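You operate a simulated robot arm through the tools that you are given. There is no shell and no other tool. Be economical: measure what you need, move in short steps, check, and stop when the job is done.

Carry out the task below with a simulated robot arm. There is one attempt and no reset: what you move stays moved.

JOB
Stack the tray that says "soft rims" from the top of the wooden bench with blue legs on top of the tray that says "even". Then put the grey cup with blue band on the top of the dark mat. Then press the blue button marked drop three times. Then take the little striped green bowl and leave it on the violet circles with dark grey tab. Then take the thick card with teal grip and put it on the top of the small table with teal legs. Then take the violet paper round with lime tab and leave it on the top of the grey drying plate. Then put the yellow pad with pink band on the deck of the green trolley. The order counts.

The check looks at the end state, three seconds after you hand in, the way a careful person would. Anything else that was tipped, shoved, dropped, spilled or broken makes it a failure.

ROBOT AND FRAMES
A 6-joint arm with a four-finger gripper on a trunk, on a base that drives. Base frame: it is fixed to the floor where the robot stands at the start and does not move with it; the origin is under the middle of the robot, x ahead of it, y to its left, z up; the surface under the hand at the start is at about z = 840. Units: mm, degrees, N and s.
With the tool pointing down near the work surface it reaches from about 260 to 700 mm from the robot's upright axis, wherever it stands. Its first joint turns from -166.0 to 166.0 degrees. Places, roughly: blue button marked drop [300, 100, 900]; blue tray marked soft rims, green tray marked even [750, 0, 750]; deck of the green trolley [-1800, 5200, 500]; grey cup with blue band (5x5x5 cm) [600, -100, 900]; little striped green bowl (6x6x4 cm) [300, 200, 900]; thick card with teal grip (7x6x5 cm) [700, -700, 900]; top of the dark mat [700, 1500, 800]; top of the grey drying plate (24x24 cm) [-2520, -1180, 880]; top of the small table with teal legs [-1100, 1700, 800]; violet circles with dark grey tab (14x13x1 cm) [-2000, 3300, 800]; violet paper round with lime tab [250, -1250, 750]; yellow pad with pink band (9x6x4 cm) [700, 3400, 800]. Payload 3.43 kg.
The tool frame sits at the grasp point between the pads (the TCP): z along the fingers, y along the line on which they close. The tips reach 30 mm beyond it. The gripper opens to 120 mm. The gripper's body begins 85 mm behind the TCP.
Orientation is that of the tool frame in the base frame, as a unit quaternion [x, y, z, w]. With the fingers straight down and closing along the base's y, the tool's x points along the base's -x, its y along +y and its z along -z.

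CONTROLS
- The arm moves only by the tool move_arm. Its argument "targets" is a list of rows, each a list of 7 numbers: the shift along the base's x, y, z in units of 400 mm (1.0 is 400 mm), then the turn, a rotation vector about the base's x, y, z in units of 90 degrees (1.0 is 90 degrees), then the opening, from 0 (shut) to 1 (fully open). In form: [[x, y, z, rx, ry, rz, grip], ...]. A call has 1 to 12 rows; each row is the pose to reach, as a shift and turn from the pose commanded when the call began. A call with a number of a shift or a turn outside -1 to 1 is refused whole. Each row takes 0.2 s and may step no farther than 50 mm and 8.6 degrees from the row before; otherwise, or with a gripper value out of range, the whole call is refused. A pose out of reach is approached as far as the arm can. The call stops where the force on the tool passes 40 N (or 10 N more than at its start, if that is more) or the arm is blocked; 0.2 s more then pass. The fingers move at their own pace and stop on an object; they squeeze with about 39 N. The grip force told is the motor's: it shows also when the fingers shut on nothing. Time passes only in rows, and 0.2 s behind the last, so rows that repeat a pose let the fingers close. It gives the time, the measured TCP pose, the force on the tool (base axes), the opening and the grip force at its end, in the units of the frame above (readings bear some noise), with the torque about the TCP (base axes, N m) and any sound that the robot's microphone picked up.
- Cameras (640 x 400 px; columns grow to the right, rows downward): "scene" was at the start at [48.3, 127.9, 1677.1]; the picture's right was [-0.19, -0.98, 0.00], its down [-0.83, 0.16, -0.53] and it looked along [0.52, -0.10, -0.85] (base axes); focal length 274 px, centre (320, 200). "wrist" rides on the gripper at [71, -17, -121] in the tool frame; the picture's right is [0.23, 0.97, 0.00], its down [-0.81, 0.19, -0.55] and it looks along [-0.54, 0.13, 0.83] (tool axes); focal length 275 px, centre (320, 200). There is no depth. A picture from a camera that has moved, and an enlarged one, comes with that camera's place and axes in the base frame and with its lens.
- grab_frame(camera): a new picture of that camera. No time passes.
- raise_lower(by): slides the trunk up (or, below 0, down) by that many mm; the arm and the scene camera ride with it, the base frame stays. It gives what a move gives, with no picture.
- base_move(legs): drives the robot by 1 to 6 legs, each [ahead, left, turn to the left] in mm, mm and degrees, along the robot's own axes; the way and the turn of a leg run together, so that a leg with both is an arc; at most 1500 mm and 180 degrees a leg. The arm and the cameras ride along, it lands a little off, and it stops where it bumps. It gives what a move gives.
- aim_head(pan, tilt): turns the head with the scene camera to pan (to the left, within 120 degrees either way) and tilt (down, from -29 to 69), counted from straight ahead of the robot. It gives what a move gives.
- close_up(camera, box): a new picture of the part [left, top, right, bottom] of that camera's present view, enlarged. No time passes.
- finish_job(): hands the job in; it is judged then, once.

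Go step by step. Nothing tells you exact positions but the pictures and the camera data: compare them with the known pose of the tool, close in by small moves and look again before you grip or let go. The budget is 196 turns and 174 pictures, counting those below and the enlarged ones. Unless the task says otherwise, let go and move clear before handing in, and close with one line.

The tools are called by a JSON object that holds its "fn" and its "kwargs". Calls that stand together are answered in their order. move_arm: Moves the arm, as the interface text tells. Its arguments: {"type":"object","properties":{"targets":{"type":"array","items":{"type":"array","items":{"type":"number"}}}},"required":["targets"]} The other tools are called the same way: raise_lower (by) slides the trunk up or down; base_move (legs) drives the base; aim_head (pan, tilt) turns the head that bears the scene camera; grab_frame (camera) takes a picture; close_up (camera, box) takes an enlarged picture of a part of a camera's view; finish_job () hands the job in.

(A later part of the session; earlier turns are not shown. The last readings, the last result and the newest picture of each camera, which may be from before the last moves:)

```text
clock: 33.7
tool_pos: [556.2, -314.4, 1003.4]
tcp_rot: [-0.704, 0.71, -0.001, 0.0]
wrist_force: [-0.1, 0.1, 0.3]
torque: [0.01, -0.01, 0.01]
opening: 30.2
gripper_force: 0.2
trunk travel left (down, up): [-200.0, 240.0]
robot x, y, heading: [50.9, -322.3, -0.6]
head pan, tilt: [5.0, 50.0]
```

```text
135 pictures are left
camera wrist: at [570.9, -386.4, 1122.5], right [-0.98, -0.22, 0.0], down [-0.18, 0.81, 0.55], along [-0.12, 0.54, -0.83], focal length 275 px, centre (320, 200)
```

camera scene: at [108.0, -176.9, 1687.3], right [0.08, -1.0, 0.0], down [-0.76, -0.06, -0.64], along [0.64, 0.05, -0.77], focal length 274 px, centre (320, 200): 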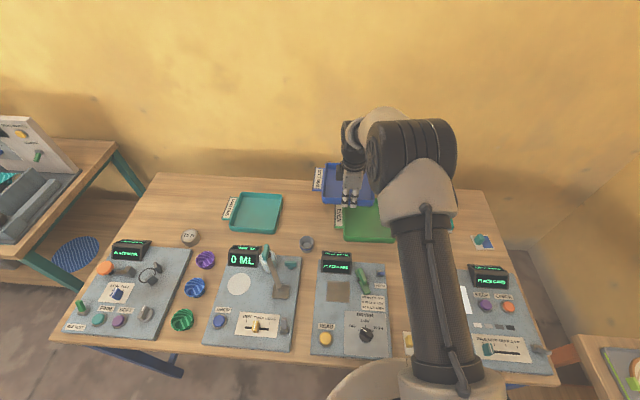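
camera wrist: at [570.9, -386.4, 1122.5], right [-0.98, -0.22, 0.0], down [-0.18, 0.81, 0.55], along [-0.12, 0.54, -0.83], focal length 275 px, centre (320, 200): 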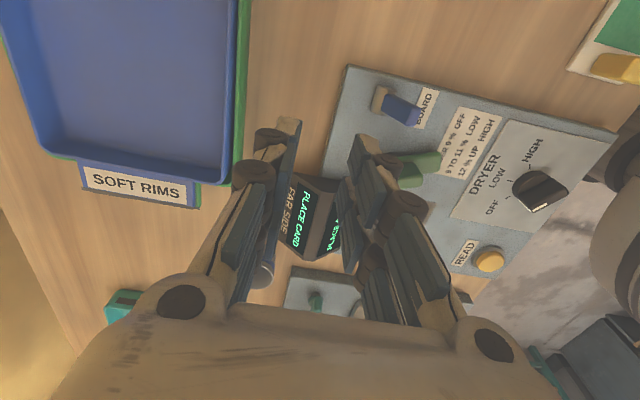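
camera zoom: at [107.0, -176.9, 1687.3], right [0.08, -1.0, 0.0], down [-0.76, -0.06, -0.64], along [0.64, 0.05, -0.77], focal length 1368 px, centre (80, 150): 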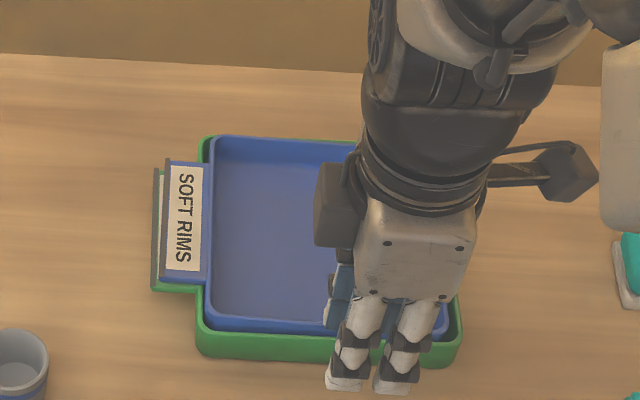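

The blue tray is nested neatly in the "even" tray. Next is the grey cup at about (590, -94); I'll move above it and check.

{"fn": "move_arm", "kwargs": {"targets": [[0.015, 0.11, 0, 0, 0, 0, 0.6], [0.03, 0.22, 0, 0, 0, 0, 0.6], [0.05, 0.33, 0, 0, 0, 0, 0.6], [0.07, 0.44, 0, 0, 0, 0, 0.6], [0.085, 0.55, -0.03, 0, 0, 0, 0.6], [0.085, 0.55, -0.1, 0, 0, 0, 0.6]]}}

{"fn": "grab_frame", "kwargs": {"camera": "wrist"}}

{"fn": "close_up", "kwargs": {"camera": "scene", "box": [210, 170, 370, 270]}}

```text
clock: 35.1
tool_pos: [590.8, -92.3, 961.8]
tcp_rot: [-0.704, 0.71, 0.0, -0.001]
wrist_force: [-0.6, 0.1, 0.0]
torque: [-0.03, 0.05, 0.03]
opening: 72.0
gripper_force: 0.1
trunk travel left (down, up): [-200.0, 240.0]
robot x, y, heading: [47.2, -324.4, -0.5]
head pan, tilt: [5.0, 50.0]
```

```text
134 pictures are left
camera wrist: at [606.3, -164.0, 1081.9], right [-0.98, -0.22, 0.0], down [-0.18, 0.81, 0.55], along [-0.12, 0.54, -0.83], focal length 275 px, centre (320, 200)
```

wrist: 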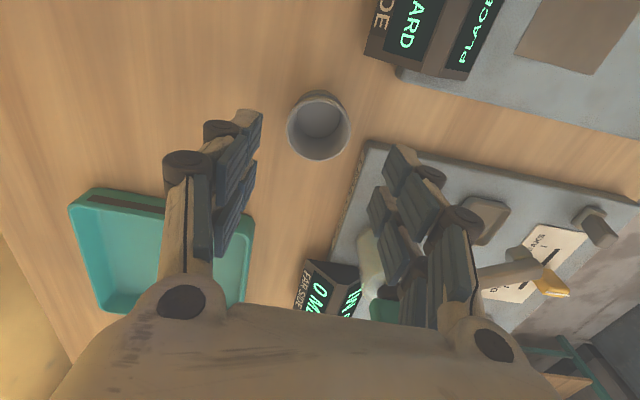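

```text
4.00 times, centred on (290, 220) of scene
camera zoom: at [108.3, -177.5, 1687.3], right [0.08, -1.0, 0.0], down [-0.76, -0.06, -0.64], along [0.64, 0.05, -0.77], focal length 1094 px, centre (440, 120)
```

zoom: 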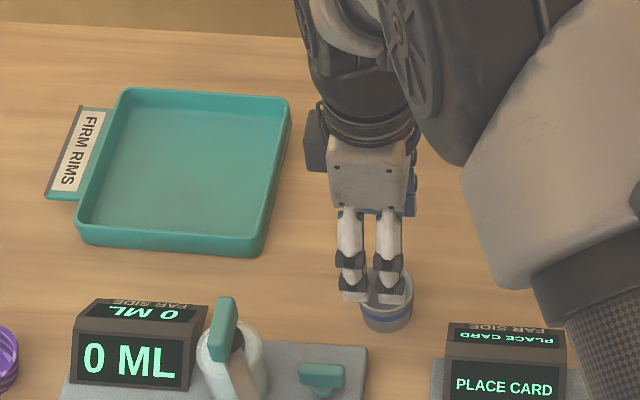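

Cup is at about (592, -101). Correct and descend.

{"fn": "move_arm", "kwargs": {"targets": [[0.003, -0.022, -0.08, 0, 0, 0, 0.62], [0.003, -0.022, -0.16, 0, 0, 0, 0.62], [0.003, -0.022, -0.212, 0, 0, 0, 0.62]]}}

{"fn": "grab_frame", "kwargs": {"camera": "wrist"}}

{"fn": "close_up", "kwargs": {"camera": "scene", "box": [250, 200, 346, 260]}}

```text
clock: 35.9
tool_pos: [592.3, -101.7, 874.9]
tcp_rot: [-0.704, 0.71, 0.0, 0.0]
wrist_force: [0.5, -1.6, 1.5]
torque: [0.0, 0.11, 0.09]
opening: 75.6
gripper_force: 0.3
trunk travel left (down, up): [-200.0, 240.0]
robot x, y, heading: [49.2, -322.0, -0.4]
head pan, tilt: [5.0, 50.0]
```

```text
132 pictures are left
camera wrist: at [607.8, -172.5, 995.6], right [-0.98, -0.22, 0.0], down [-0.18, 0.81, 0.55], along [-0.12, 0.54, -0.83], focal length 275 px, centre (320, 200)
```

wrist: 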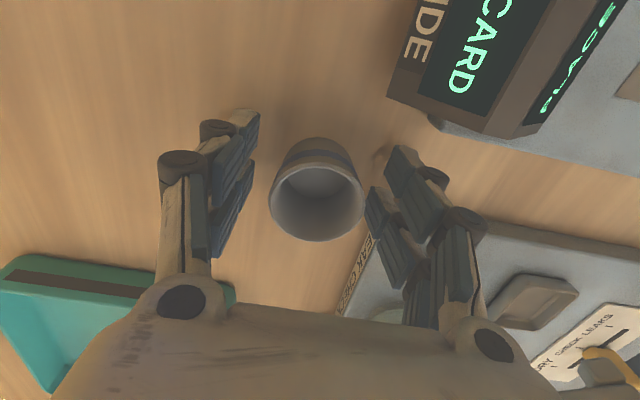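

```text
6.67 times, centred on (298, 230) of scene
camera zoom: at [108.2, -177.4, 1687.3], right [0.08, -1.0, 0.0], down [-0.76, -0.06, -0.64], along [0.64, 0.05, -0.77], focal length 1823 px, centre (467, 0)
```

zoom: 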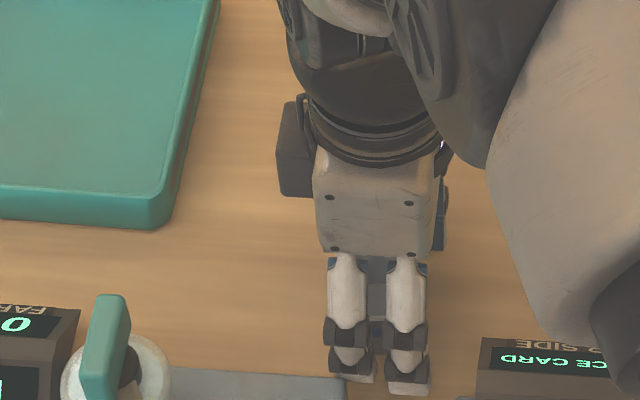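

Centred on the cup. Closing and waiting for full force.

{"fn": "move_arm", "kwargs": {"targets": [[0, 0, 0, 0, 0, 0, 0], [0, 0, 0, 0, 0, 0, 0], [0, 0, 0, 0, 0, 0, 0], [0, 0, 0, 0, 0, 0, 0], [0, 0, 0, 0, 0, 0, 0]]}}

{"fn": "move_arm", "kwargs": {"targets": [[0, 0, 0.02, 0, 0, 0, 0], [0, 0, 0.1, 0, 0, 0, 0], [0, 0, 0.2, 0, 0, 0, 0], [0, 0, 0.3, 0, 0, 0, 0]]}}

{"fn": "grab_frame", "kwargs": {"camera": "wrist"}}

```text
clock: 37.1
tool_pos: [593.2, -102.3, 876.2]
tcp_rot: [-0.703, 0.711, 0.0, 0.0]
wrist_force: [0.3, 0.0, -0.6]
torque: [-0.01, 0.03, 0.0]
opening: 46.1
gripper_force: 39.0
trunk travel left (down, up): [-200.0, 240.0]
robot x, y, heading: [49.2, -323.3, -0.7]
head pan, tilt: [5.0, 50.0]
```

```text
clock: 38.1
tool_pos: [592.8, -102.7, 998.7]
tcp_rot: [-0.704, 0.71, 0.0, 0.0]
wrist_force: [-0.5, 1.0, 0.3]
torque: [-0.03, -0.01, -0.04]
opening: 46.2
gripper_force: 38.8
trunk travel left (down, up): [-200.0, 240.0]
robot x, y, heading: [49.7, -322.4, -0.7]
head pan, tilt: [5.0, 50.0]
```

```text
130 pictures are left
camera wrist: at [606.8, -174.5, 1119.3], right [-0.98, -0.22, 0.0], down [-0.18, 0.81, 0.55], along [-0.12, 0.54, -0.83], focal length 275 px, centre (320, 200)
```

wrist: 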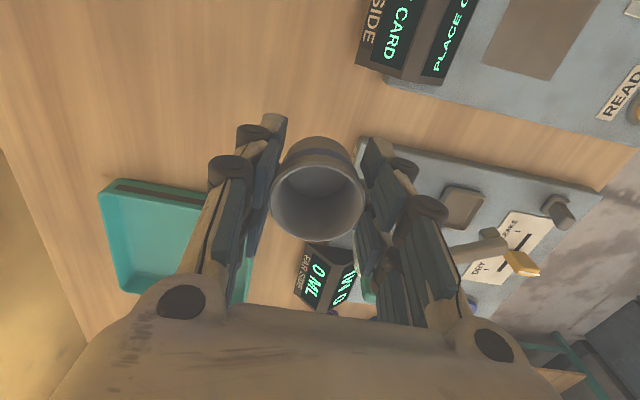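

Cup is held. I'll tuck the arm in, back off from the bench, and drive left to the dark-mat table.

{"fn": "move_arm", "kwargs": {"targets": [[-0.1, -0.03, 0.03, 0, 0, 0, 0], [-0.2, -0.06, 0.06, 0, 0, 0, 0], [-0.3, -0.1, 0.1, 0, 0, 0, 0], [-0.4, -0.15, 0.15, 0, 0, 0, 0], [-0.45, -0.2, 0.2, 0, 0, 0, 0]]}}

{"fn": "base_move", "kwargs": {"legs": [[-120, 0, 0.5], [0, 1500, 0], [0, 320, 0]]}}

{"fn": "aim_head", "kwargs": {"pan": 0, "tilt": 45}}

{"fn": "grab_frame", "kwargs": {"camera": "scene"}}

```text
clock: 39.3
tool_pos: [409.7, -183.6, 1076.8]
tcp_rot: [-0.703, 0.711, 0.0, 0.0]
wrist_force: [-0.1, -1.1, 0.7]
torque: [-0.01, -0.04, 0.01]
opening: 46.3
gripper_force: 39.3
trunk travel left (down, up): [-200.0, 240.0]
robot x, y, heading: [48.4, -322.8, -0.7]
head pan, tilt: [5.0, 50.0]
```

```text
clock: 49.4
tool_pos: [336.1, 1649.7, 1077.7]
tcp_rot: [-0.695, 0.719, -0.001, -0.001]
wrist_force: [0.3, 0.3, -0.1]
torque: [-0.03, 0.02, -0.01]
opening: 46.3
gripper_force: 38.5
trunk travel left (down, up): [-200.0, 240.0]
robot x, y, heading: [-30.8, 1521.3, -2.0]
head pan, tilt: [5.0, 50.0]
```

```text
clock: 50.0
tool_pos: [336.3, 1649.1, 1077.0]
tcp_rot: [-0.696, 0.718, 0.0, 0.0]
wrist_force: [-0.4, -0.4, -0.4]
torque: [0.0, -0.05, 0.01]
opening: 46.1
gripper_force: 38.8
trunk travel left (down, up): [-200.0, 240.0]
robot x, y, heading: [-31.0, 1517.5, -2.1]
head pan, tilt: [0.0, 45.0]
```

```text
129 pictures are left
camera scene: at [37.0, 1656.1, 1694.2], right [-0.03, -1.0, 0.0], down [-0.71, 0.02, -0.71], along [0.71, -0.02, -0.71], focal length 274 px, centre (320, 200)
```

scene: 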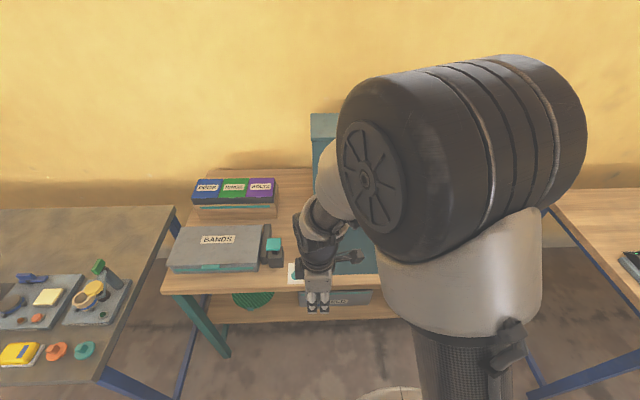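

The arm hides the mat; I'll drive right a little so the mat comes into view on the left.

{"fn": "base_move", "kwargs": {"legs": [[0, -260, 2]]}}

{"fn": "grab_frame", "kwargs": {"camera": "scene"}}

{"fn": "grab_frame", "kwargs": {"camera": "wrist"}}

```text
clock: 51.9
tool_pos: [327.0, 1403.9, 1076.2]
tcp_rot: [0.709, -0.705, 0.001, 0.001]
wrist_force: [0.4, -0.7, 0.4]
torque: [0.04, 0.02, 0.03]
opening: 46.3
gripper_force: 39.2
trunk travel left (down, up): [-200.0, 240.0]
robot x, y, heading: [-31.9, 1257.8, 0.1]
head pan, tilt: [0.0, 45.0]
```

```text
128 pictures are left
camera scene: at [27.9, 1399.3, 1694.3], right [0.01, -1.0, 0.0], down [-0.71, 0.0, -0.71], along [0.71, 0.0, -0.71], focal length 274 px, centre (320, 200)
```

scene: 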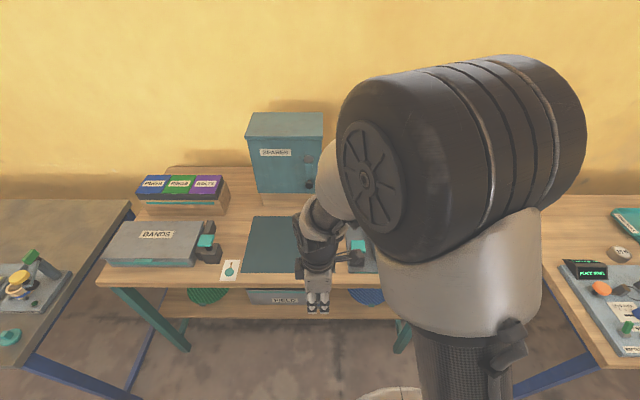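

```text
127 pictures are left
camera wrist: at [343.3, 1333.2, 1197.6], right [-0.97, -0.24, 0.0], down [-0.2, 0.81, 0.55], along [-0.13, 0.54, -0.83], focal length 275 px, centre (320, 200)
```

wrist: 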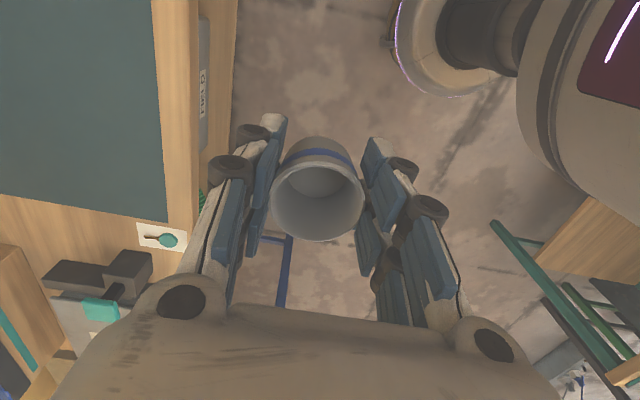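

The mat spans roughly x 517–784, y up to 1670, at about z = 845. I'll drive closer and hold the cup over (620, 1550).

{"fn": "base_move", "kwargs": {"legs": [[60, 150, 0]]}}

{"fn": "move_arm", "kwargs": {"targets": [[0.1, 0, 0, 0, 0, 0, 0], [0.2, 0, 0, 0, 0, 0, 0], [0.3, 0, 0, 0, 0, 0, 0], [0.4, 0, -0.05, 0, 0, 0, 0], [0.5, 0, -0.13, 0, 0, 0, 0], [0.56, 0, -0.22, 0, 0, 0, 0], [0.56, 0, -0.3, 0, 0, 0, 0]]}}

{"fn": "grab_frame", "kwargs": {"camera": "wrist"}}

{"fn": "grab_frame", "kwargs": {"camera": "scene"}}

```text
clock: 53.4
tool_pos: [385.5, 1558.8, 1077.4]
tcp_rot: [0.71, -0.705, 0.001, 0.0]
wrist_force: [-0.7, 1.2, -0.2]
torque: [-0.03, 0.02, 0.0]
opening: 46.2
gripper_force: 39.0
trunk travel left (down, up): [-200.0, 240.0]
robot x, y, heading: [26.7, 1417.2, 0.3]
head pan, tilt: [0.0, 45.0]
```

```text
refused: row 5 steps farther than a row can; nothing moved
```

```text
126 pictures are left
camera wrist: at [402.4, 1488.0, 1197.3], right [-0.97, -0.24, 0.0], down [-0.2, 0.81, 0.55], along [-0.13, 0.54, -0.83], focal length 275 px, centre (320, 200)
```

wrist: 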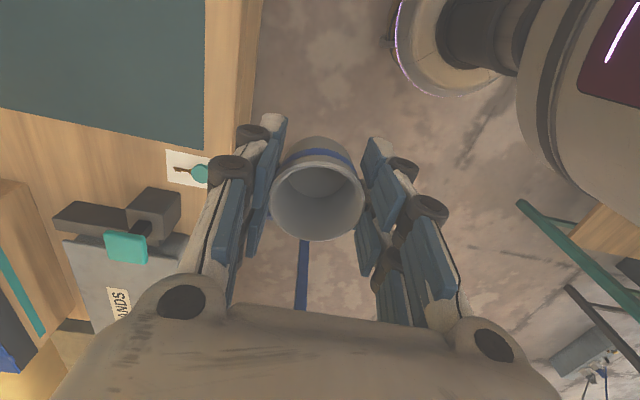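

```text
125 pictures are left
camera scene: at [87.1, 1554.8, 1694.0], right [0.01, -1.0, 0.0], down [-0.71, 0.0, -0.71], along [0.71, 0.0, -0.71], focal length 274 px, centre (320, 200)
```

scene: 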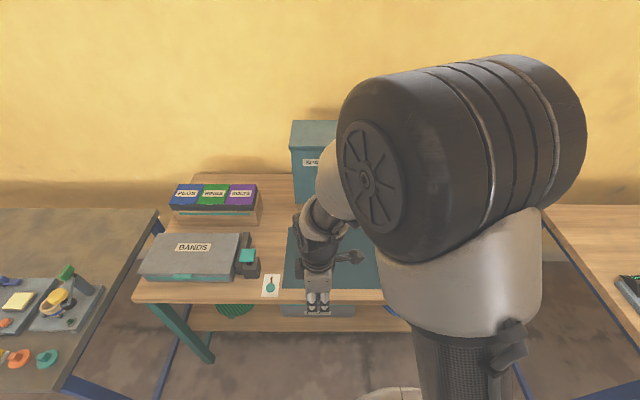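

Mat corner confirmed at (523, 1676), z ≈ 840. Moving the cup over about (615, 1545).

{"fn": "move_arm", "kwargs": {"targets": [[0.1, 0, 0, 0, 0, 0, 0], [0.2, 0, 0, 0, 0, 0, 0], [0.3, 0, -0.02, 0, 0, 0, 0], [0.4, -0.01, -0.06, 0, 0, 0, 0], [0.48, -0.02, -0.12, 0, 0, 0, 0], [0.55, -0.03, -0.2, 0, 0, 0, 0], [0.57, -0.03, -0.3, 0, 0, 0, 0], [0.57, -0.03, -0.4, 0, 0, 0, 0], [0.57, -0.03, -0.45, 0, 0, 0, 0]]}}

{"fn": "grab_frame", "kwargs": {"camera": "wrist"}}

{"fn": "close_up", "kwargs": {"camera": "scene", "box": [240, 180, 400, 300]}}

```text
clock: 55.4
tool_pos: [613.1, 1545.4, 897.7]
tcp_rot: [0.709, -0.705, 0.0, 0.001]
wrist_force: [0.1, -0.2, -0.2]
torque: [0.01, 0.01, 0.01]
opening: 46.2
gripper_force: 39.2
trunk travel left (down, up): [-200.0, 240.0]
robot x, y, heading: [26.3, 1411.4, 0.4]
head pan, tilt: [0.0, 45.0]
```

```text
124 pictures are left
camera wrist: at [629.0, 1474.2, 1017.4], right [-0.97, -0.24, 0.0], down [-0.2, 0.81, 0.55], along [-0.13, 0.54, -0.83], focal length 275 px, centre (320, 200)
```

wrist: 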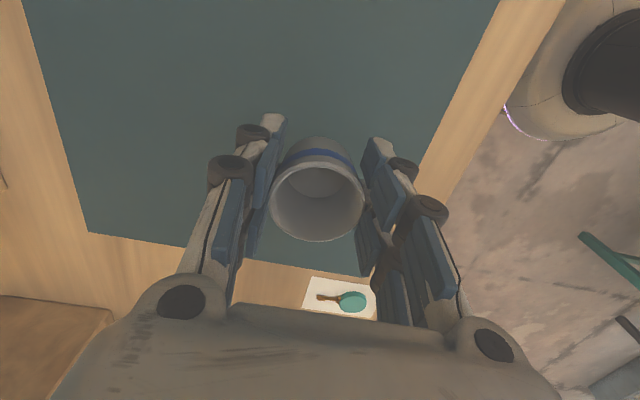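

```text
3.33 times, centred on (320, 240) of scene
camera zoom: at [86.8, 1553.5, 1694.2], right [0.01, -1.0, 0.0], down [-0.71, 0.0, -0.71], along [0.71, 0.0, -0.71], focal length 912 px, centre (320, 67)
```

zoom: 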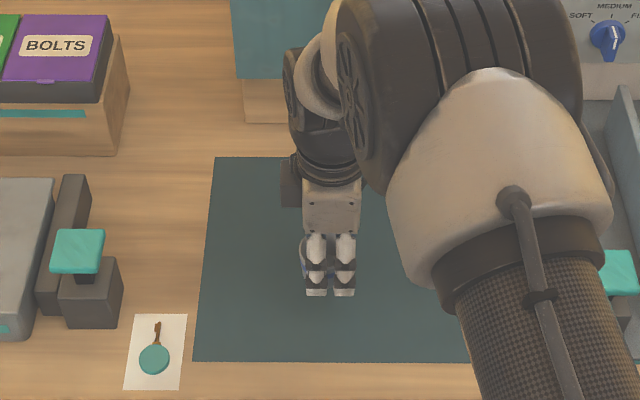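

Well over the mat. I'll lower until contact.

{"fn": "move_arm", "kwargs": {"targets": [[0, 0, -0.03, 0, 0, 0, 0], [0, 0, -0.042, 0, 0, 0, 0], [0, 0, -0.048, 0, 0, 0, 0], [0, 0, -0.052, 0, 0, 0, 0]]}}

```text
clock: 56.4
tool_pos: [612.6, 1547.3, 876.3]
tcp_rot: [0.709, -0.706, 0.0, 0.0]
wrist_force: [0.3, -0.5, -0.4]
torque: [0.01, 0.0, 0.02]
opening: 46.3
gripper_force: 39.1
trunk travel left (down, up): [-200.0, 240.0]
robot x, y, heading: [26.2, 1413.5, 0.3]
head pan, tilt: [0.0, 45.0]
```

{"fn": "move_arm", "kwargs": {"targets": [[0, 0, -0.005, 0, 0, 0, 0], [0, 0, -0.01, 0, 0, 0, 0], [0, 0, -0.014, 0, 0, 0, 0]]}}

```text
clock: 57.1
tool_pos: [613.7, 1546.7, 871.6]
tcp_rot: [0.709, -0.705, 0.0, 0.0]
wrist_force: [-0.7, 0.1, -0.4]
torque: [0.04, 0.0, 0.02]
opening: 46.2
gripper_force: 39.2
trunk travel left (down, up): [-200.0, 240.0]
robot x, y, heading: [24.6, 1413.8, 0.4]
head pan, tilt: [0.0, 45.0]
```

No contact yet; continuing in tiny steps.

{"fn": "move_arm", "kwargs": {"targets": [[0, 0, -0.005, 0, 0, 0, 0], [0, 0, -0.01, 0, 0, 0, 0], [0, 0, -0.015, 0, 0, 0, 0]]}}

{"fn": "close_up", "kwargs": {"camera": "wrist", "box": [220, 80, 460, 280]}}

```text
clock: 58.0
tool_pos: [612.6, 1547.1, 866.7]
tcp_rot: [0.709, -0.705, 0.0, 0.0]
wrist_force: [0.3, -0.5, -0.4]
torque: [0.01, -0.04, 0.01]
opening: 46.1
gripper_force: 39.0
trunk travel left (down, up): [-200.0, 240.0]
robot x, y, heading: [26.1, 1413.4, 0.5]
head pan, tilt: [0.0, 45.0]
```

```text
2.00 times, centred on (340, 180) of wrist
camera zoom: at [629.4, 1475.8, 985.3], right [-0.97, -0.24, 0.0], down [-0.2, 0.81, 0.55], along [-0.13, 0.54, -0.83], focal length 551 px, centre (280, 240)
```

zoom: 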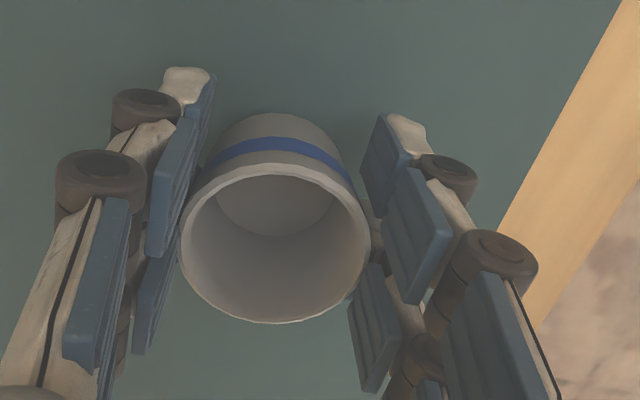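

{"fn": "move_arm", "kwargs": {"targets": [[0, 0, -0.008, 0, 0, 0, 0], [0, 0, -0.016, 0, 0, 0, 0], [0, 0, -0.024, 0, 0, 0, 0]]}}

```text
clock: 58.8
tool_pos: [614.1, 1545.9, 854.9]
tcp_rot: [0.709, -0.705, 0.0, -0.001]
wrist_force: [-0.4, -0.4, 1.1]
torque: [0.03, 0.01, 0.01]
opening: 46.2
gripper_force: 38.9
trunk travel left (down, up): [-200.0, 240.0]
robot x, y, heading: [26.0, 1412.5, 0.2]
head pan, tilt: [0.0, 45.0]
```

{"fn": "move_arm", "kwargs": {"targets": [[0, 0, -0.005, 0, 0, 0, 0], [0, 0, -0.01, 0, 0, 0, 0]]}}

```text
clock: 59.4
tool_pos: [614.6, 1546.6, 855.3]
tcp_rot: [0.709, -0.705, 0.001, -0.002]
wrist_force: [-7.1, 0.6, 34.8]
torque: [0.28, 0.32, 0.04]
opening: 46.3
gripper_force: 39.0
trunk travel left (down, up): [-200.0, 240.0]
robot x, y, heading: [25.9, 1412.6, 0.1]
head pan, tilt: [0.0, 45.0]
```

Contact at 855. Relieve the pressure and release.

{"fn": "move_arm", "kwargs": {"targets": [[0, 0, 0.008, 0, 0, 0, 0], [0, 0, 0.008, 0, 0, 0, 0], [0, 0, 0.008, 0, 0, 0, 0.6], [0, 0, 0.008, 0, 0, 0, 0.65], [0, 0, 0.008, 0, 0, 0, 0.65], [0, 0, 0.05, 0, 0, 0, 0.65], [0, 0, 0.15, 0, 0, 0, 0.65], [0, 0, 0.25, 0, 0, 0, 0.65], [0, 0, 0.35, 0, 0, 0, 0.65], [0, 0, 0.45, 0, 0, 0, 0.65]]}}

{"fn": "grab_frame", "kwargs": {"camera": "wrist"}}

```text
clock: 61.5
tool_pos: [611.1, 1544.4, 1031.1]
tcp_rot: [0.709, -0.705, 0.0, 0.001]
wrist_force: [-0.6, 0.2, -0.7]
torque: [0.0, -0.05, 0.01]
opening: 78.2
gripper_force: 0.0
trunk travel left (down, up): [-200.0, 240.0]
robot x, y, heading: [26.5, 1413.8, 0.1]
head pan, tilt: [0.0, 45.0]
```

```text
121 pictures are left
camera wrist: at [627.9, 1474.0, 1150.9], right [-0.97, -0.24, 0.0], down [-0.2, 0.81, 0.55], along [-0.13, 0.54, -0.83], focal length 275 px, centre (320, 200)
```

wrist: 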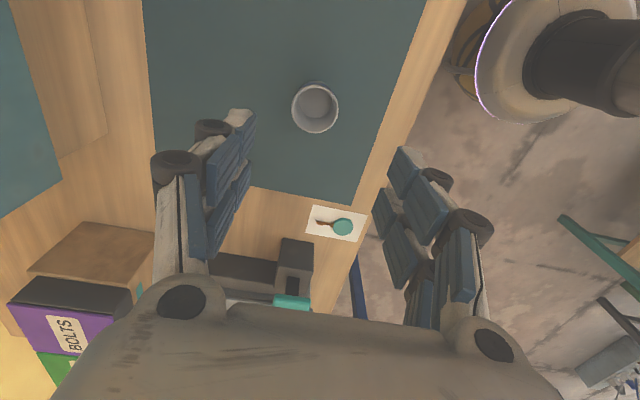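

Cup stands on the mat. Next, the DROP button at roughly (321, 127). I'll retract the arm and drive back to the first bench.

{"fn": "move_arm", "kwargs": {"targets": [[-0.1, -0.02, 0, 0, 0, 0, 0.3], [-0.2, -0.05, 0.02, 0, 0, 0, 0.1], [-0.3, -0.08, 0.05, 0, 0, 0, 0], [-0.4, -0.12, 0.08, 0, 0, 0, 0], [-0.5, -0.2, 0.1, 0, 0, 0, 0]]}}

{"fn": "base_move", "kwargs": {"legs": [[-150, 0, 0], [0, -1370, 0]]}}

{"fn": "aim_head", "kwargs": {"pan": 0, "tilt": 55}}

{"fn": "grab_frame", "kwargs": {"camera": "scene"}}

{"fn": "grab_frame", "kwargs": {"camera": "wrist"}}

```text
refused: row 5 steps farther than a row can; nothing moved
```

```text
clock: 69.5
tool_pos: [464.5, 139.4, 1030.4]
tcp_rot: [0.708, -0.706, 0.0, -0.001]
wrist_force: [0.1, -0.3, -0.1]
torque: [0.0, 0.0, -0.01]
opening: 78.3
gripper_force: 0.1
trunk travel left (down, up): [-200.0, 240.0]
robot x, y, heading: [-119.8, 5.4, 0.1]
head pan, tilt: [0.0, 45.0]
```

```text
clock: 70.2
tool_pos: [465.4, 139.5, 1031.0]
tcp_rot: [0.708, -0.706, 0.0, 0.0]
wrist_force: [0.3, -0.2, 0.3]
torque: [0.0, -0.03, 0.0]
opening: 78.0
gripper_force: 0.0
trunk travel left (down, up): [-200.0, 240.0]
robot x, y, heading: [-121.1, 8.6, 0.3]
head pan, tilt: [0.0, 55.0]
```

```text
120 pictures are left
camera scene: at [-70.1, 149.0, 1680.8], right [0.0, -1.0, 0.0], down [-0.82, 0.0, -0.57], along [0.57, 0.0, -0.82], focal length 274 px, centre (320, 200)
```

scene: 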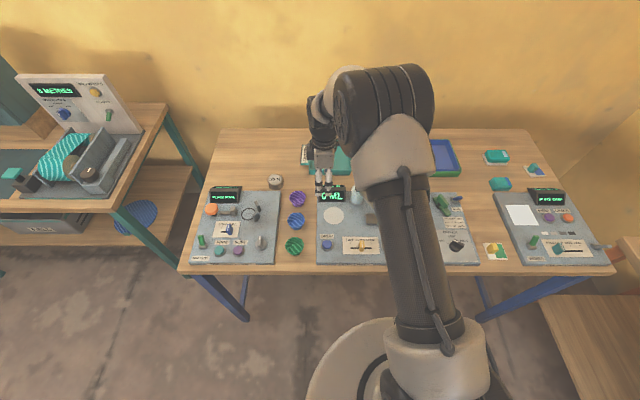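

```text
119 pictures are left
camera wrist: at [481.1, 68.2, 1150.3], right [-0.97, -0.23, 0.0], down [-0.19, 0.81, 0.55], along [-0.13, 0.54, -0.83], focal length 275 px, centre (320, 200)
```

wrist: 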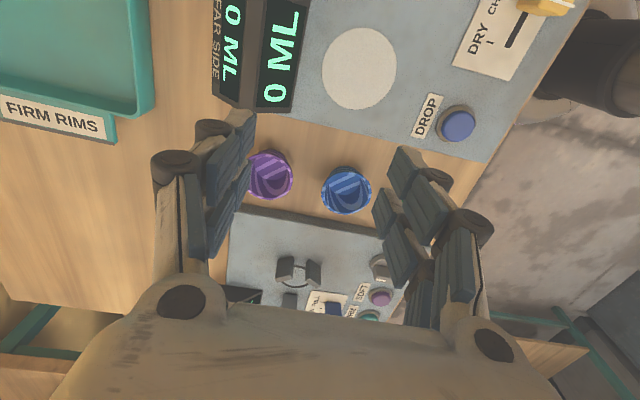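

The button is at about (320, 127). I'll shut the fingers and come over it.

{"fn": "move_arm", "kwargs": {"targets": [[-0.09, -0.01, 0, 0, 0, 0, 0], [-0.18, -0.02, 0, 0, 0, 0, 0], [-0.27, -0.03, 0, 0, 0, 0, 0], [-0.362, -0.031, -0.02, 0, 0, 0, 0], [-0.362, -0.031, -0.12, 0, 0, 0, 0], [-0.362, -0.031, -0.22, 0, 0, 0, 0]]}}

{"fn": "grab_frame", "kwargs": {"camera": "wrist"}}

{"fn": "close_up", "kwargs": {"camera": "scene", "box": [250, 180, 410, 280]}}

```text
clock: 71.6
tool_pos: [319.8, 129.7, 938.7]
tcp_rot: [0.708, -0.706, 0.001, 0.0]
wrist_force: [-0.2, 0.4, 0.4]
torque: [0.0, 0.0, -0.01]
opening: 0.1
gripper_force: 27.9
trunk travel left (down, up): [-200.0, 240.0]
robot x, y, heading: [-123.2, 12.1, 0.5]
head pan, tilt: [0.0, 55.0]
```

```text
118 pictures are left
camera wrist: at [337.1, 58.3, 1058.6], right [-0.97, -0.23, 0.0], down [-0.19, 0.81, 0.55], along [-0.13, 0.54, -0.83], focal length 275 px, centre (320, 200)
```

wrist: 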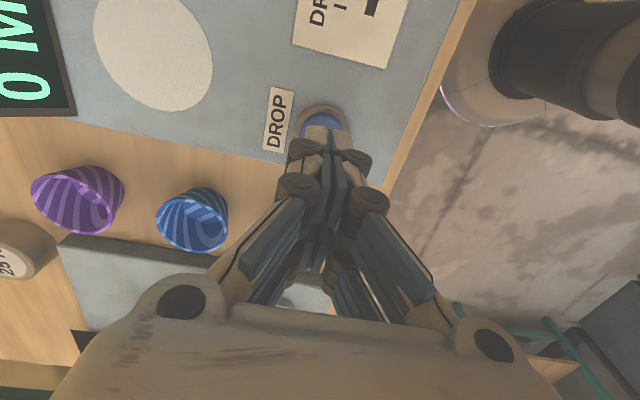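

```text
4.00 times, centred on (330, 230) of scene
camera zoom: at [-69.7, 149.4, 1680.7], right [0.0, -1.0, 0.0], down [-0.82, 0.0, -0.57], along [0.57, 0.0, -0.82], focal length 1094 px, centre (280, 80)
```

zoom: 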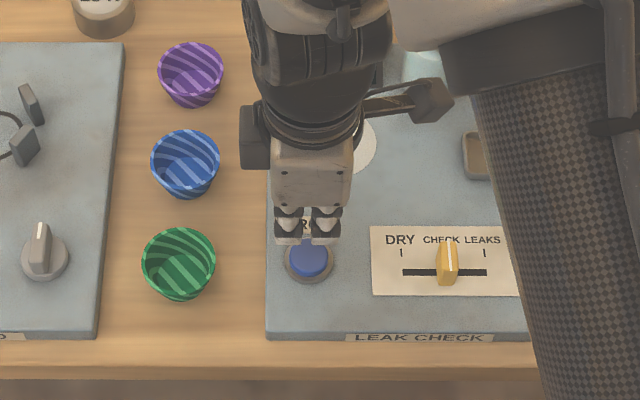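

Button confirmed at (319, 127). Descending carefully to find the button top.

{"fn": "move_arm", "kwargs": {"targets": [[-0.001, -0.007, -0.04, 0, 0, 0, 0], [-0.001, -0.007, -0.075, 0, 0, 0, 0], [-0.001, -0.007, -0.085, 0, 0, 0, 0], [-0.001, -0.007, -0.095, 0, 0, 0, 0]]}}

{"fn": "close_up", "kwargs": {"camera": "wrist", "box": [220, 60, 460, 260]}}

```text
clock: 72.6
tool_pos: [320.4, 125.6, 902.3]
tcp_rot: [0.708, -0.706, 0.0, 0.0]
wrist_force: [-1.1, 0.6, -0.8]
torque: [-0.01, -0.01, 0.02]
opening: 0.1
gripper_force: 32.7
trunk travel left (down, up): [-200.0, 240.0]
robot x, y, heading: [-121.4, 12.1, 0.1]
head pan, tilt: [0.0, 55.0]
```

```text
2.00 times, centred on (340, 160) of wrist
camera zoom: at [336.0, 54.5, 1023.1], right [-0.97, -0.23, 0.0], down [-0.19, 0.81, 0.55], along [-0.13, 0.54, -0.83], focal length 551 px, centre (280, 280)
```

zoom: 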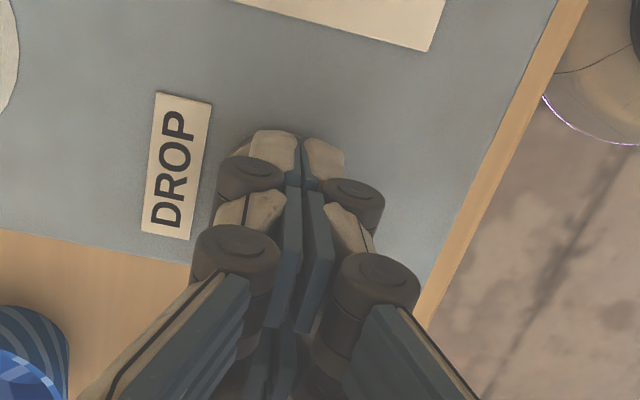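

{"fn": "move_arm", "kwargs": {"targets": [[0, 0, -0.005, 0, 0, 0, 0], [0, 0, -0.01, 0, 0, 0, 0], [0, 0, -0.015, 0, 0, 0, 0]]}}

```text
clock: 73.4
tool_pos: [320.2, 124.2, 898.2]
tcp_rot: [0.709, -0.706, 0.0, -0.001]
wrist_force: [-0.7, 0.1, 3.0]
torque: [0.0, 0.05, -0.01]
opening: 5.9
gripper_force: 33.3
trunk travel left (down, up): [-200.0, 240.0]
robot x, y, heading: [-125.3, 9.4, 0.5]
head pan, tilt: [0.0, 55.0]
heard: click
```

A click was heard – first press. Back off now.

{"fn": "move_arm", "kwargs": {"targets": [[0, 0, 0.01, 0, 0, 0, 0], [0, 0, 0.03, 0, 0, 0, 0], [0, 0, 0.03, 0, 0, 0, 0]]}}

{"fn": "grab_frame", "kwargs": {"camera": "scene"}}

{"fn": "close_up", "kwargs": {"camera": "wrist", "box": [220, 60, 460, 260]}}

```text
clock: 74.2
tool_pos: [318.9, 124.6, 910.4]
tcp_rot: [0.709, -0.706, -0.001, 0.001]
wrist_force: [0.6, 0.7, 0.0]
torque: [-0.01, 0.05, 0.01]
opening: 0.2
gripper_force: 33.5
trunk travel left (down, up): [-200.0, 240.0]
robot x, y, heading: [-123.4, 8.4, 0.3]
head pan, tilt: [0.0, 55.0]
```

```text
115 pictures are left
camera scene: at [-69.9, 149.0, 1680.7], right [0.0, -1.0, 0.0], down [-0.82, 0.0, -0.57], along [0.57, 0.0, -0.82], focal length 274 px, centre (320, 200)
```

scene: 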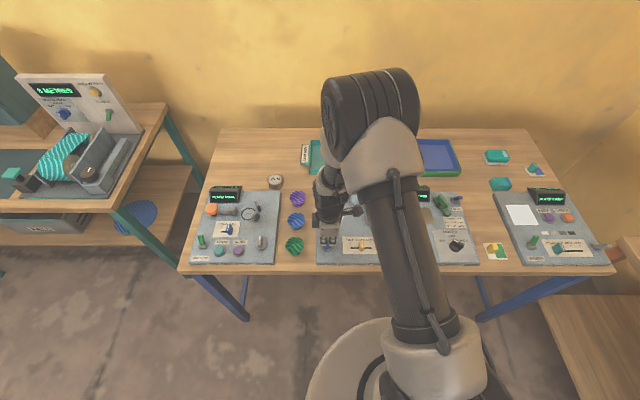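

```text
2.00 times, centred on (340, 160) of wrist
camera zoom: at [335.2, 53.5, 1030.1], right [-0.97, -0.23, 0.0], down [-0.19, 0.81, 0.55], along [-0.13, 0.54, -0.83], focal length 551 px, centre (280, 280)
```

zoom: 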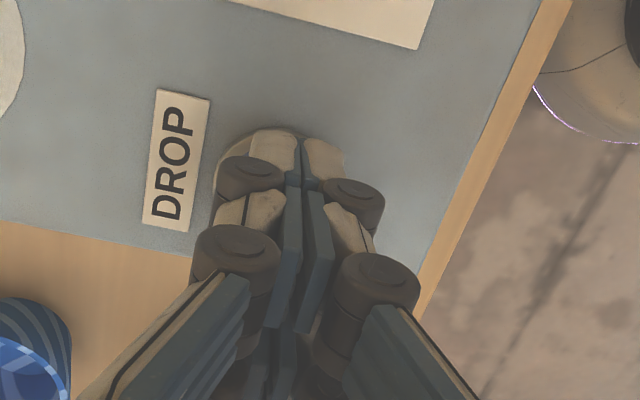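

Second press: same depth plus a touch, then back up; then I'll check the sound.

{"fn": "move_arm", "kwargs": {"targets": [[0, 0.003, -0.02, 0, 0, 0, 0], [0, 0.003, -0.03, 0, 0, 0, 0], [0, 0.003, -0.033, 0, 0, 0, 0], [0, 0.003, -0.01, 0, 0, 0, 0], [0, 0.003, 0, 0, 0, 0, 0]]}}

```text
clock: 75.4
tool_pos: [320.7, 125.2, 909.6]
tcp_rot: [0.708, -0.706, -0.001, 0.001]
wrist_force: [-0.2, -0.2, -0.6]
torque: [-0.02, -0.02, 0.01]
opening: 0.2
gripper_force: 32.9
trunk travel left (down, up): [-200.0, 240.0]
robot x, y, heading: [-122.4, 6.3, 0.2]
head pan, tilt: [0.0, 55.0]
heard: click
```

Second click. Third press.

{"fn": "move_arm", "kwargs": {"targets": [[0, 0, -0.02, 0, 0, 0, 0], [0, 0, -0.03, 0, 0, 0, 0], [0, 0, -0.033, 0, 0, 0, 0], [0, 0, -0.01, 0, 0, 0, 0], [0, 0, 0.05, 0, 0, 0, 0], [0, 0, 0.15, 0, 0, 0, 0], [0, 0.03, 0.25, 0, 0, 0, 0]]}}

{"fn": "grab_frame", "kwargs": {"camera": "scene"}}

{"fn": "grab_frame", "kwargs": {"camera": "wrist"}}

```text
clock: 77.0
tool_pos: [319.8, 138.2, 1012.1]
tcp_rot: [0.708, -0.706, 0.0, 0.0]
wrist_force: [0.7, 0.1, 0.4]
torque: [-0.01, -0.02, -0.03]
opening: 0.1
gripper_force: 33.9
trunk travel left (down, up): [-200.0, 240.0]
robot x, y, heading: [-124.8, 6.5, 0.1]
head pan, tilt: [0.0, 55.0]
heard: click
```

```text
113 pictures are left
camera scene: at [-70.8, 149.5, 1680.8], right [0.0, -1.0, 0.0], down [-0.82, 0.0, -0.57], along [0.57, 0.0, -0.82], focal length 274 px, centre (320, 200)
```

scene: 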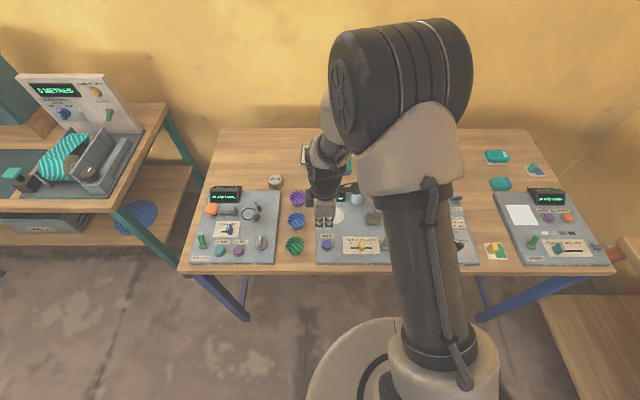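

```text
112 pictures are left
camera wrist: at [336.9, 67.4, 1132.4], right [-0.97, -0.23, 0.0], down [-0.19, 0.81, 0.55], along [-0.13, 0.54, -0.83], focal length 275 px, centre (320, 200)
```

wrist: 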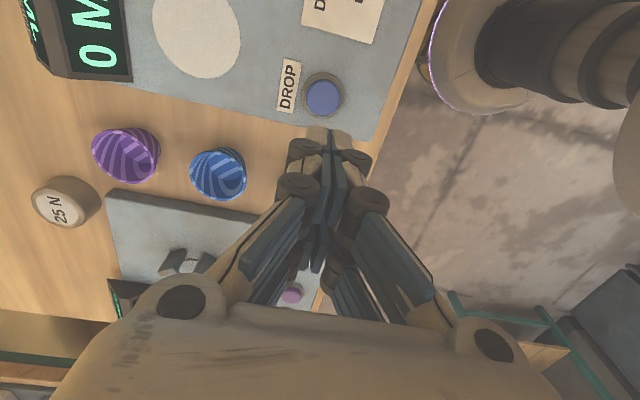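

Three clicks done. Next the green striped bowl, around (320, 231); moving over it with the hand closing along x.

{"fn": "move_arm", "kwargs": {"targets": [[0, 0.08, 0, 0, 0, 0, 0.3], [0, 0.16, 0, 0, 0, 0, 0.6], [0, 0.23, 0, 0, 0, 0, 0.6], [0, 0.23, -0.08, 0, 0, 0, 0.6], [0, 0.23, -0.14, 0, 0, 0, 0.6]]}}

{"fn": "grab_frame", "kwargs": {"camera": "wrist"}}

{"fn": "close_up", "kwargs": {"camera": "scene", "box": [230, 180, 390, 280]}}

```text
clock: 78.2
tool_pos: [320.8, 228.7, 954.5]
tcp_rot: [0.709, -0.705, 0.0, 0.001]
wrist_force: [0.5, -0.6, 0.4]
torque: [0.01, 0.02, -0.03]
opening: 72.0
gripper_force: 0.0
trunk travel left (down, up): [-200.0, 240.0]
robot x, y, heading: [-121.9, 8.0, 0.5]
head pan, tilt: [0.0, 55.0]
```

```text
111 pictures are left
camera wrist: at [336.7, 156.7, 1075.3], right [-0.97, -0.23, 0.0], down [-0.19, 0.81, 0.55], along [-0.13, 0.54, -0.83], focal length 275 px, centre (320, 200)
```

wrist: 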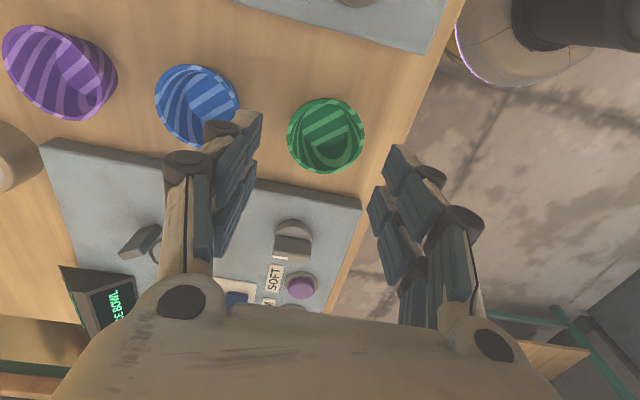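

```text
4.00 times, centred on (310, 230) of scene
camera zoom: at [-69.8, 149.4, 1680.7], right [0.0, -1.0, 0.0], down [-0.82, 0.0, -0.57], along [0.57, 0.0, -0.82], focal length 1094 px, centre (360, 80)
```

zoom: 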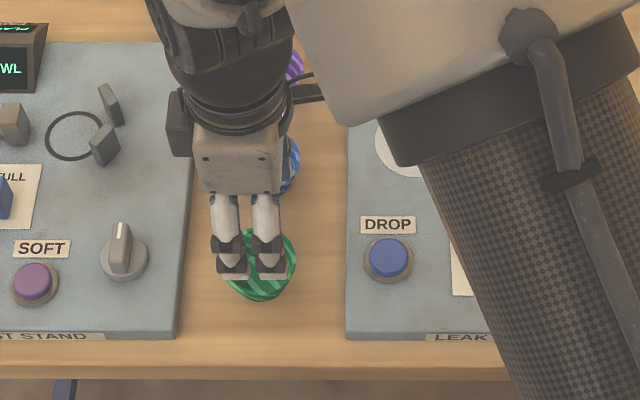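

Bowl centre is (315, 227). Correcting and descending.

{"fn": "move_arm", "kwargs": {"targets": [[-0.014, -0.005, -0.08, 0, 0, 0, 0.62], [-0.014, -0.005, -0.16, 0, 0, 0, 0.62], [-0.014, -0.005, -0.197, 0, 0, 0, 0.62]]}}

{"fn": "grab_frame", "kwargs": {"camera": "wrist"}}

```text
clock: 79.0
tool_pos: [315.6, 227.4, 874.8]
tcp_rot: [0.708, -0.706, 0.0, -0.001]
wrist_force: [1.0, 0.7, 0.0]
torque: [0.03, -0.02, 0.01]
opening: 74.3
gripper_force: 0.0
trunk travel left (down, up): [-200.0, 240.0]
robot x, y, heading: [-123.3, 9.6, 0.1]
head pan, tilt: [0.0, 55.0]
```

```text
109 pictures are left
camera wrist: at [331.1, 156.0, 995.1], right [-0.97, -0.23, 0.0], down [-0.19, 0.81, 0.55], along [-0.13, 0.54, -0.83], focal length 275 px, centre (320, 200)
```

wrist: 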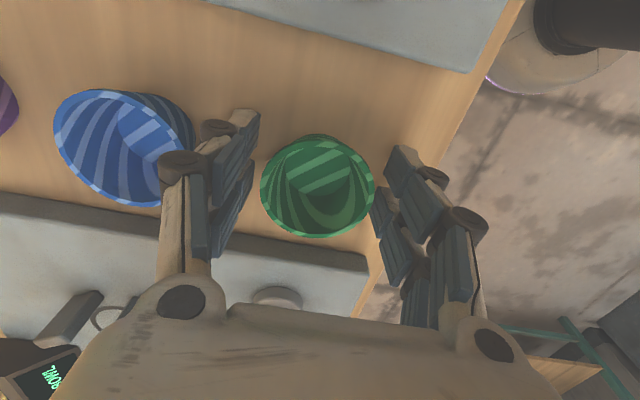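

{"fn": "move_arm", "kwargs": {"targets": [[0, -0.007, 0, 0, 0, 0, 0.6], [0, -0.007, 0, 0, 0, 0, 0], [0, -0.007, 0, 0, 0, 0, 0], [0, -0.007, 0, 0, 0, 0, 0], [0, -0.007, 0, 0, 0, 0, 0], [0, -0.007, 0, 0, 0, 0, 0]]}}

{"fn": "move_arm", "kwargs": {"targets": [[0, 0, 0.02, 0, 0, 0, 0], [0, 0, 0.1, 0, 0, 0, 0], [0, 0, 0.2, 0, 0, 0, 0], [0, 0, 0.3, 0, 0, 0, 0], [0, 0, 0.4, 0, 0, 0, 0]]}}

{"fn": "grab_frame", "kwargs": {"camera": "wrist"}}

{"fn": "grab_frame", "kwargs": {"camera": "scene"}}

```text
clock: 80.4
tool_pos: [315.0, 224.8, 875.1]
tcp_rot: [0.708, -0.706, -0.001, 0.001]
wrist_force: [0.2, 0.0, 1.3]
torque: [0.02, -0.04, -0.01]
opening: 57.3
gripper_force: 13.9
trunk travel left (down, up): [-200.0, 240.0]
robot x, y, heading: [-121.1, 6.7, 0.1]
head pan, tilt: [0.0, 55.0]
```

```text
clock: 81.6
tool_pos: [312.8, 226.3, 1035.9]
tcp_rot: [0.708, -0.706, -0.001, 0.001]
wrist_force: [-0.5, -1.0, -0.4]
torque: [0.04, -0.02, -0.03]
opening: 57.3
gripper_force: 13.6
trunk travel left (down, up): [-200.0, 240.0]
robot x, y, heading: [-121.2, 8.5, 0.1]
head pan, tilt: [0.0, 55.0]
```

```text
108 pictures are left
camera wrist: at [328.1, 155.5, 1154.9], right [-0.97, -0.23, 0.0], down [-0.19, 0.81, 0.55], along [-0.13, 0.54, -0.83], focal length 275 px, centre (320, 200)
```

wrist: 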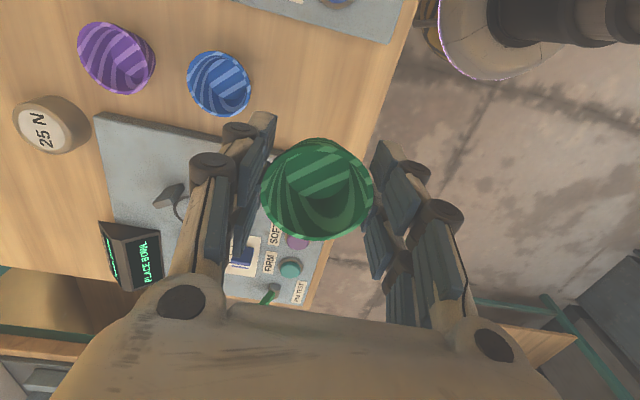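

```text
107 pictures are left
camera scene: at [-70.9, 148.5, 1680.8], right [0.0, -1.0, 0.0], down [-0.82, 0.0, -0.57], along [0.57, 0.0, -0.82], focal length 274 px, centre (320, 200)
```

scene: 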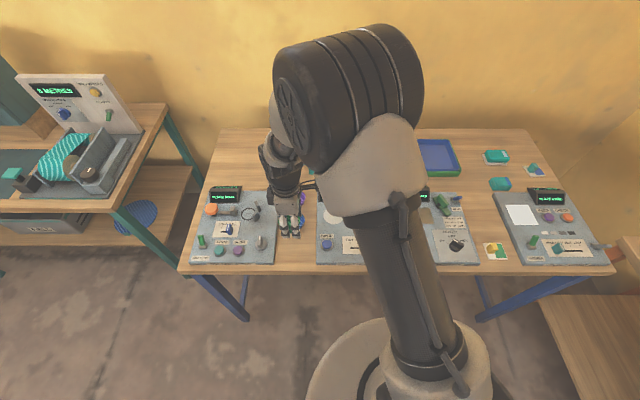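

Bowl is held gently. I'll back off, centre the arm, turn left and drive up the aisle toward the table with the violet circles, then look.

{"fn": "base_move", "kwargs": {"legs": [[-200, 0, 0]]}}

{"fn": "move_arm", "kwargs": {"targets": [[0, -0.1, 0, 0, 0, 0, 0], [0, -0.2, 0, 0, 0, 0, 0], [0, -0.3, 0, 0, 0, 0, 0], [0, -0.4, 0.03, 0, 0, 0, 0], [0, -0.5, 0.06, 0, 0, 0, 0]]}}

{"fn": "base_move", "kwargs": {"legs": [[0, 0, 90], [1500, 0, 0], [900, 0, 0]]}}

{"fn": "aim_head", "kwargs": {"pan": 45, "tilt": 25}}

{"fn": "grab_frame", "kwargs": {"camera": "scene"}}

```text
clock: 83.2
tool_pos: [114.4, 227.9, 1035.8]
tcp_rot: [0.71, -0.705, 0.0, -0.001]
wrist_force: [-0.8, 0.4, 0.2]
torque: [0.0, -0.02, 0.03]
opening: 57.5
gripper_force: 13.5
trunk travel left (down, up): [-200.0, 240.0]
robot x, y, heading: [-317.4, 8.3, 0.4]
head pan, tilt: [0.0, 55.0]
```

```text
clock: 84.4
tool_pos: [118.4, 27.6, 1056.6]
tcp_rot: [0.71, -0.704, 0.0, 0.0]
wrist_force: [-0.3, 0.5, -0.1]
torque: [-0.02, -0.02, 0.01]
opening: 57.2
gripper_force: 14.0
trunk travel left (down, up): [-200.0, 240.0]
robot x, y, heading: [-319.8, 9.1, 0.6]
head pan, tilt: [0.0, 55.0]
```

```text
clock: 100.0
tool_pos: [-329.8, 2838.4, 1056.2]
tcp_rot: [1.0, -0.004, 0.0, 0.0]
wrist_force: [0.9, 0.1, 0.0]
torque: [-0.01, 0.03, 0.0]
opening: 57.5
gripper_force: 14.4
trunk travel left (down, up): [-200.0, 240.0]
robot x, y, heading: [-312.4, 2400.2, 89.8]
head pan, tilt: [0.0, 55.0]
```

```text
clock: 101.1
tool_pos: [-328.4, 2837.0, 1057.1]
tcp_rot: [1.0, -0.004, 0.001, 0.001]
wrist_force: [0.0, 0.6, -0.2]
torque: [0.0, 0.01, 0.01]
opening: 56.9
gripper_force: 14.0
trunk travel left (down, up): [-200.0, 240.0]
robot x, y, heading: [-314.4, 2401.9, 89.6]
head pan, tilt: [45.0, 25.0]
```

```text
106 pictures are left
camera scene: at [-518.0, 2446.6, 1724.7], right [0.71, 0.7, 0.0], down [0.3, -0.3, -0.91], along [-0.64, 0.65, -0.42], focal length 274 px, centre (320, 200)
```

scene: 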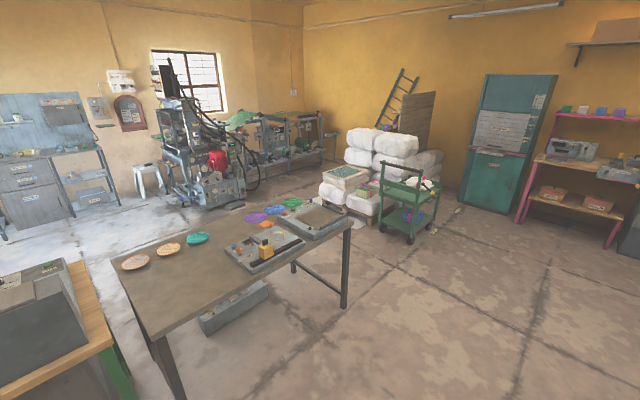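

I see the dark-legged table with round pads, and the green trolley beyond it. Zooming in.

{"fn": "close_up", "kwargs": {"camera": "scene", "box": [100, 180, 260, 280]}}

{"fn": "close_up", "kwargs": {"camera": "scene", "box": [220, 180, 380, 280]}}

{"fn": "close_up", "kwargs": {"camera": "scene", "box": [320, 140, 480, 240]}}

```text
4.00 times, centred on (180, 230) of scene
camera zoom: at [-518.0, 2446.6, 1724.7], right [0.71, 0.7, 0.0], down [0.3, -0.3, -0.91], along [-0.64, 0.65, -0.42], focal length 1094 px, centre (880, 80)
```

zoom: 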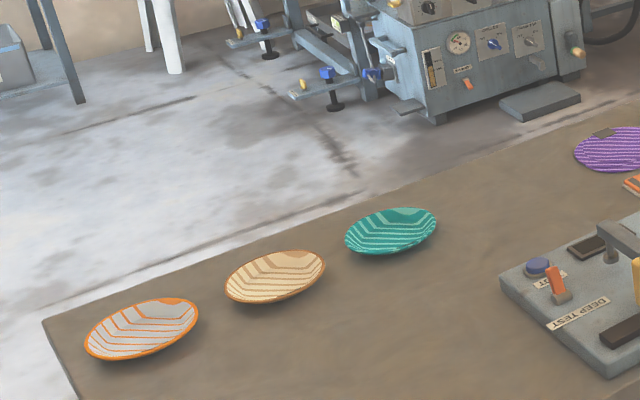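

```text
4.00 times, centred on (300, 230) of scene
camera zoom: at [-518.0, 2446.6, 1724.7], right [0.71, 0.7, 0.0], down [0.3, -0.3, -0.91], along [-0.64, 0.65, -0.42], focal length 1094 px, centre (400, 80)
```

zoom: 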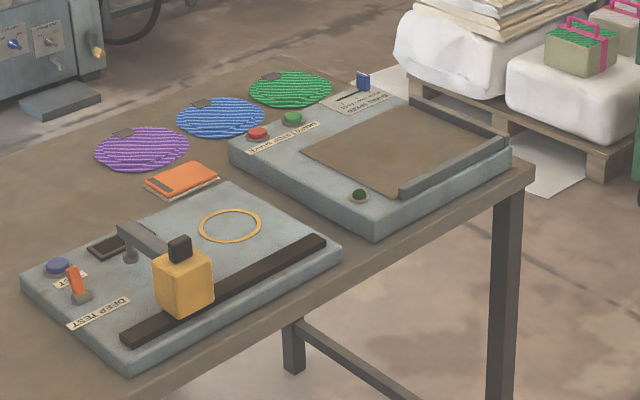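

```text
4.00 times, centred on (400, 190) of scene
camera zoom: at [-518.0, 2446.6, 1724.7], right [0.71, 0.7, 0.0], down [0.3, -0.3, -0.91], along [-0.64, 0.65, -0.42], focal length 1094 px, centre (0, 240)
```

zoom: 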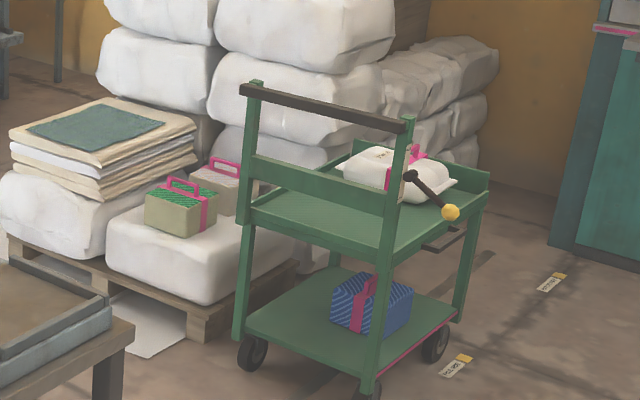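

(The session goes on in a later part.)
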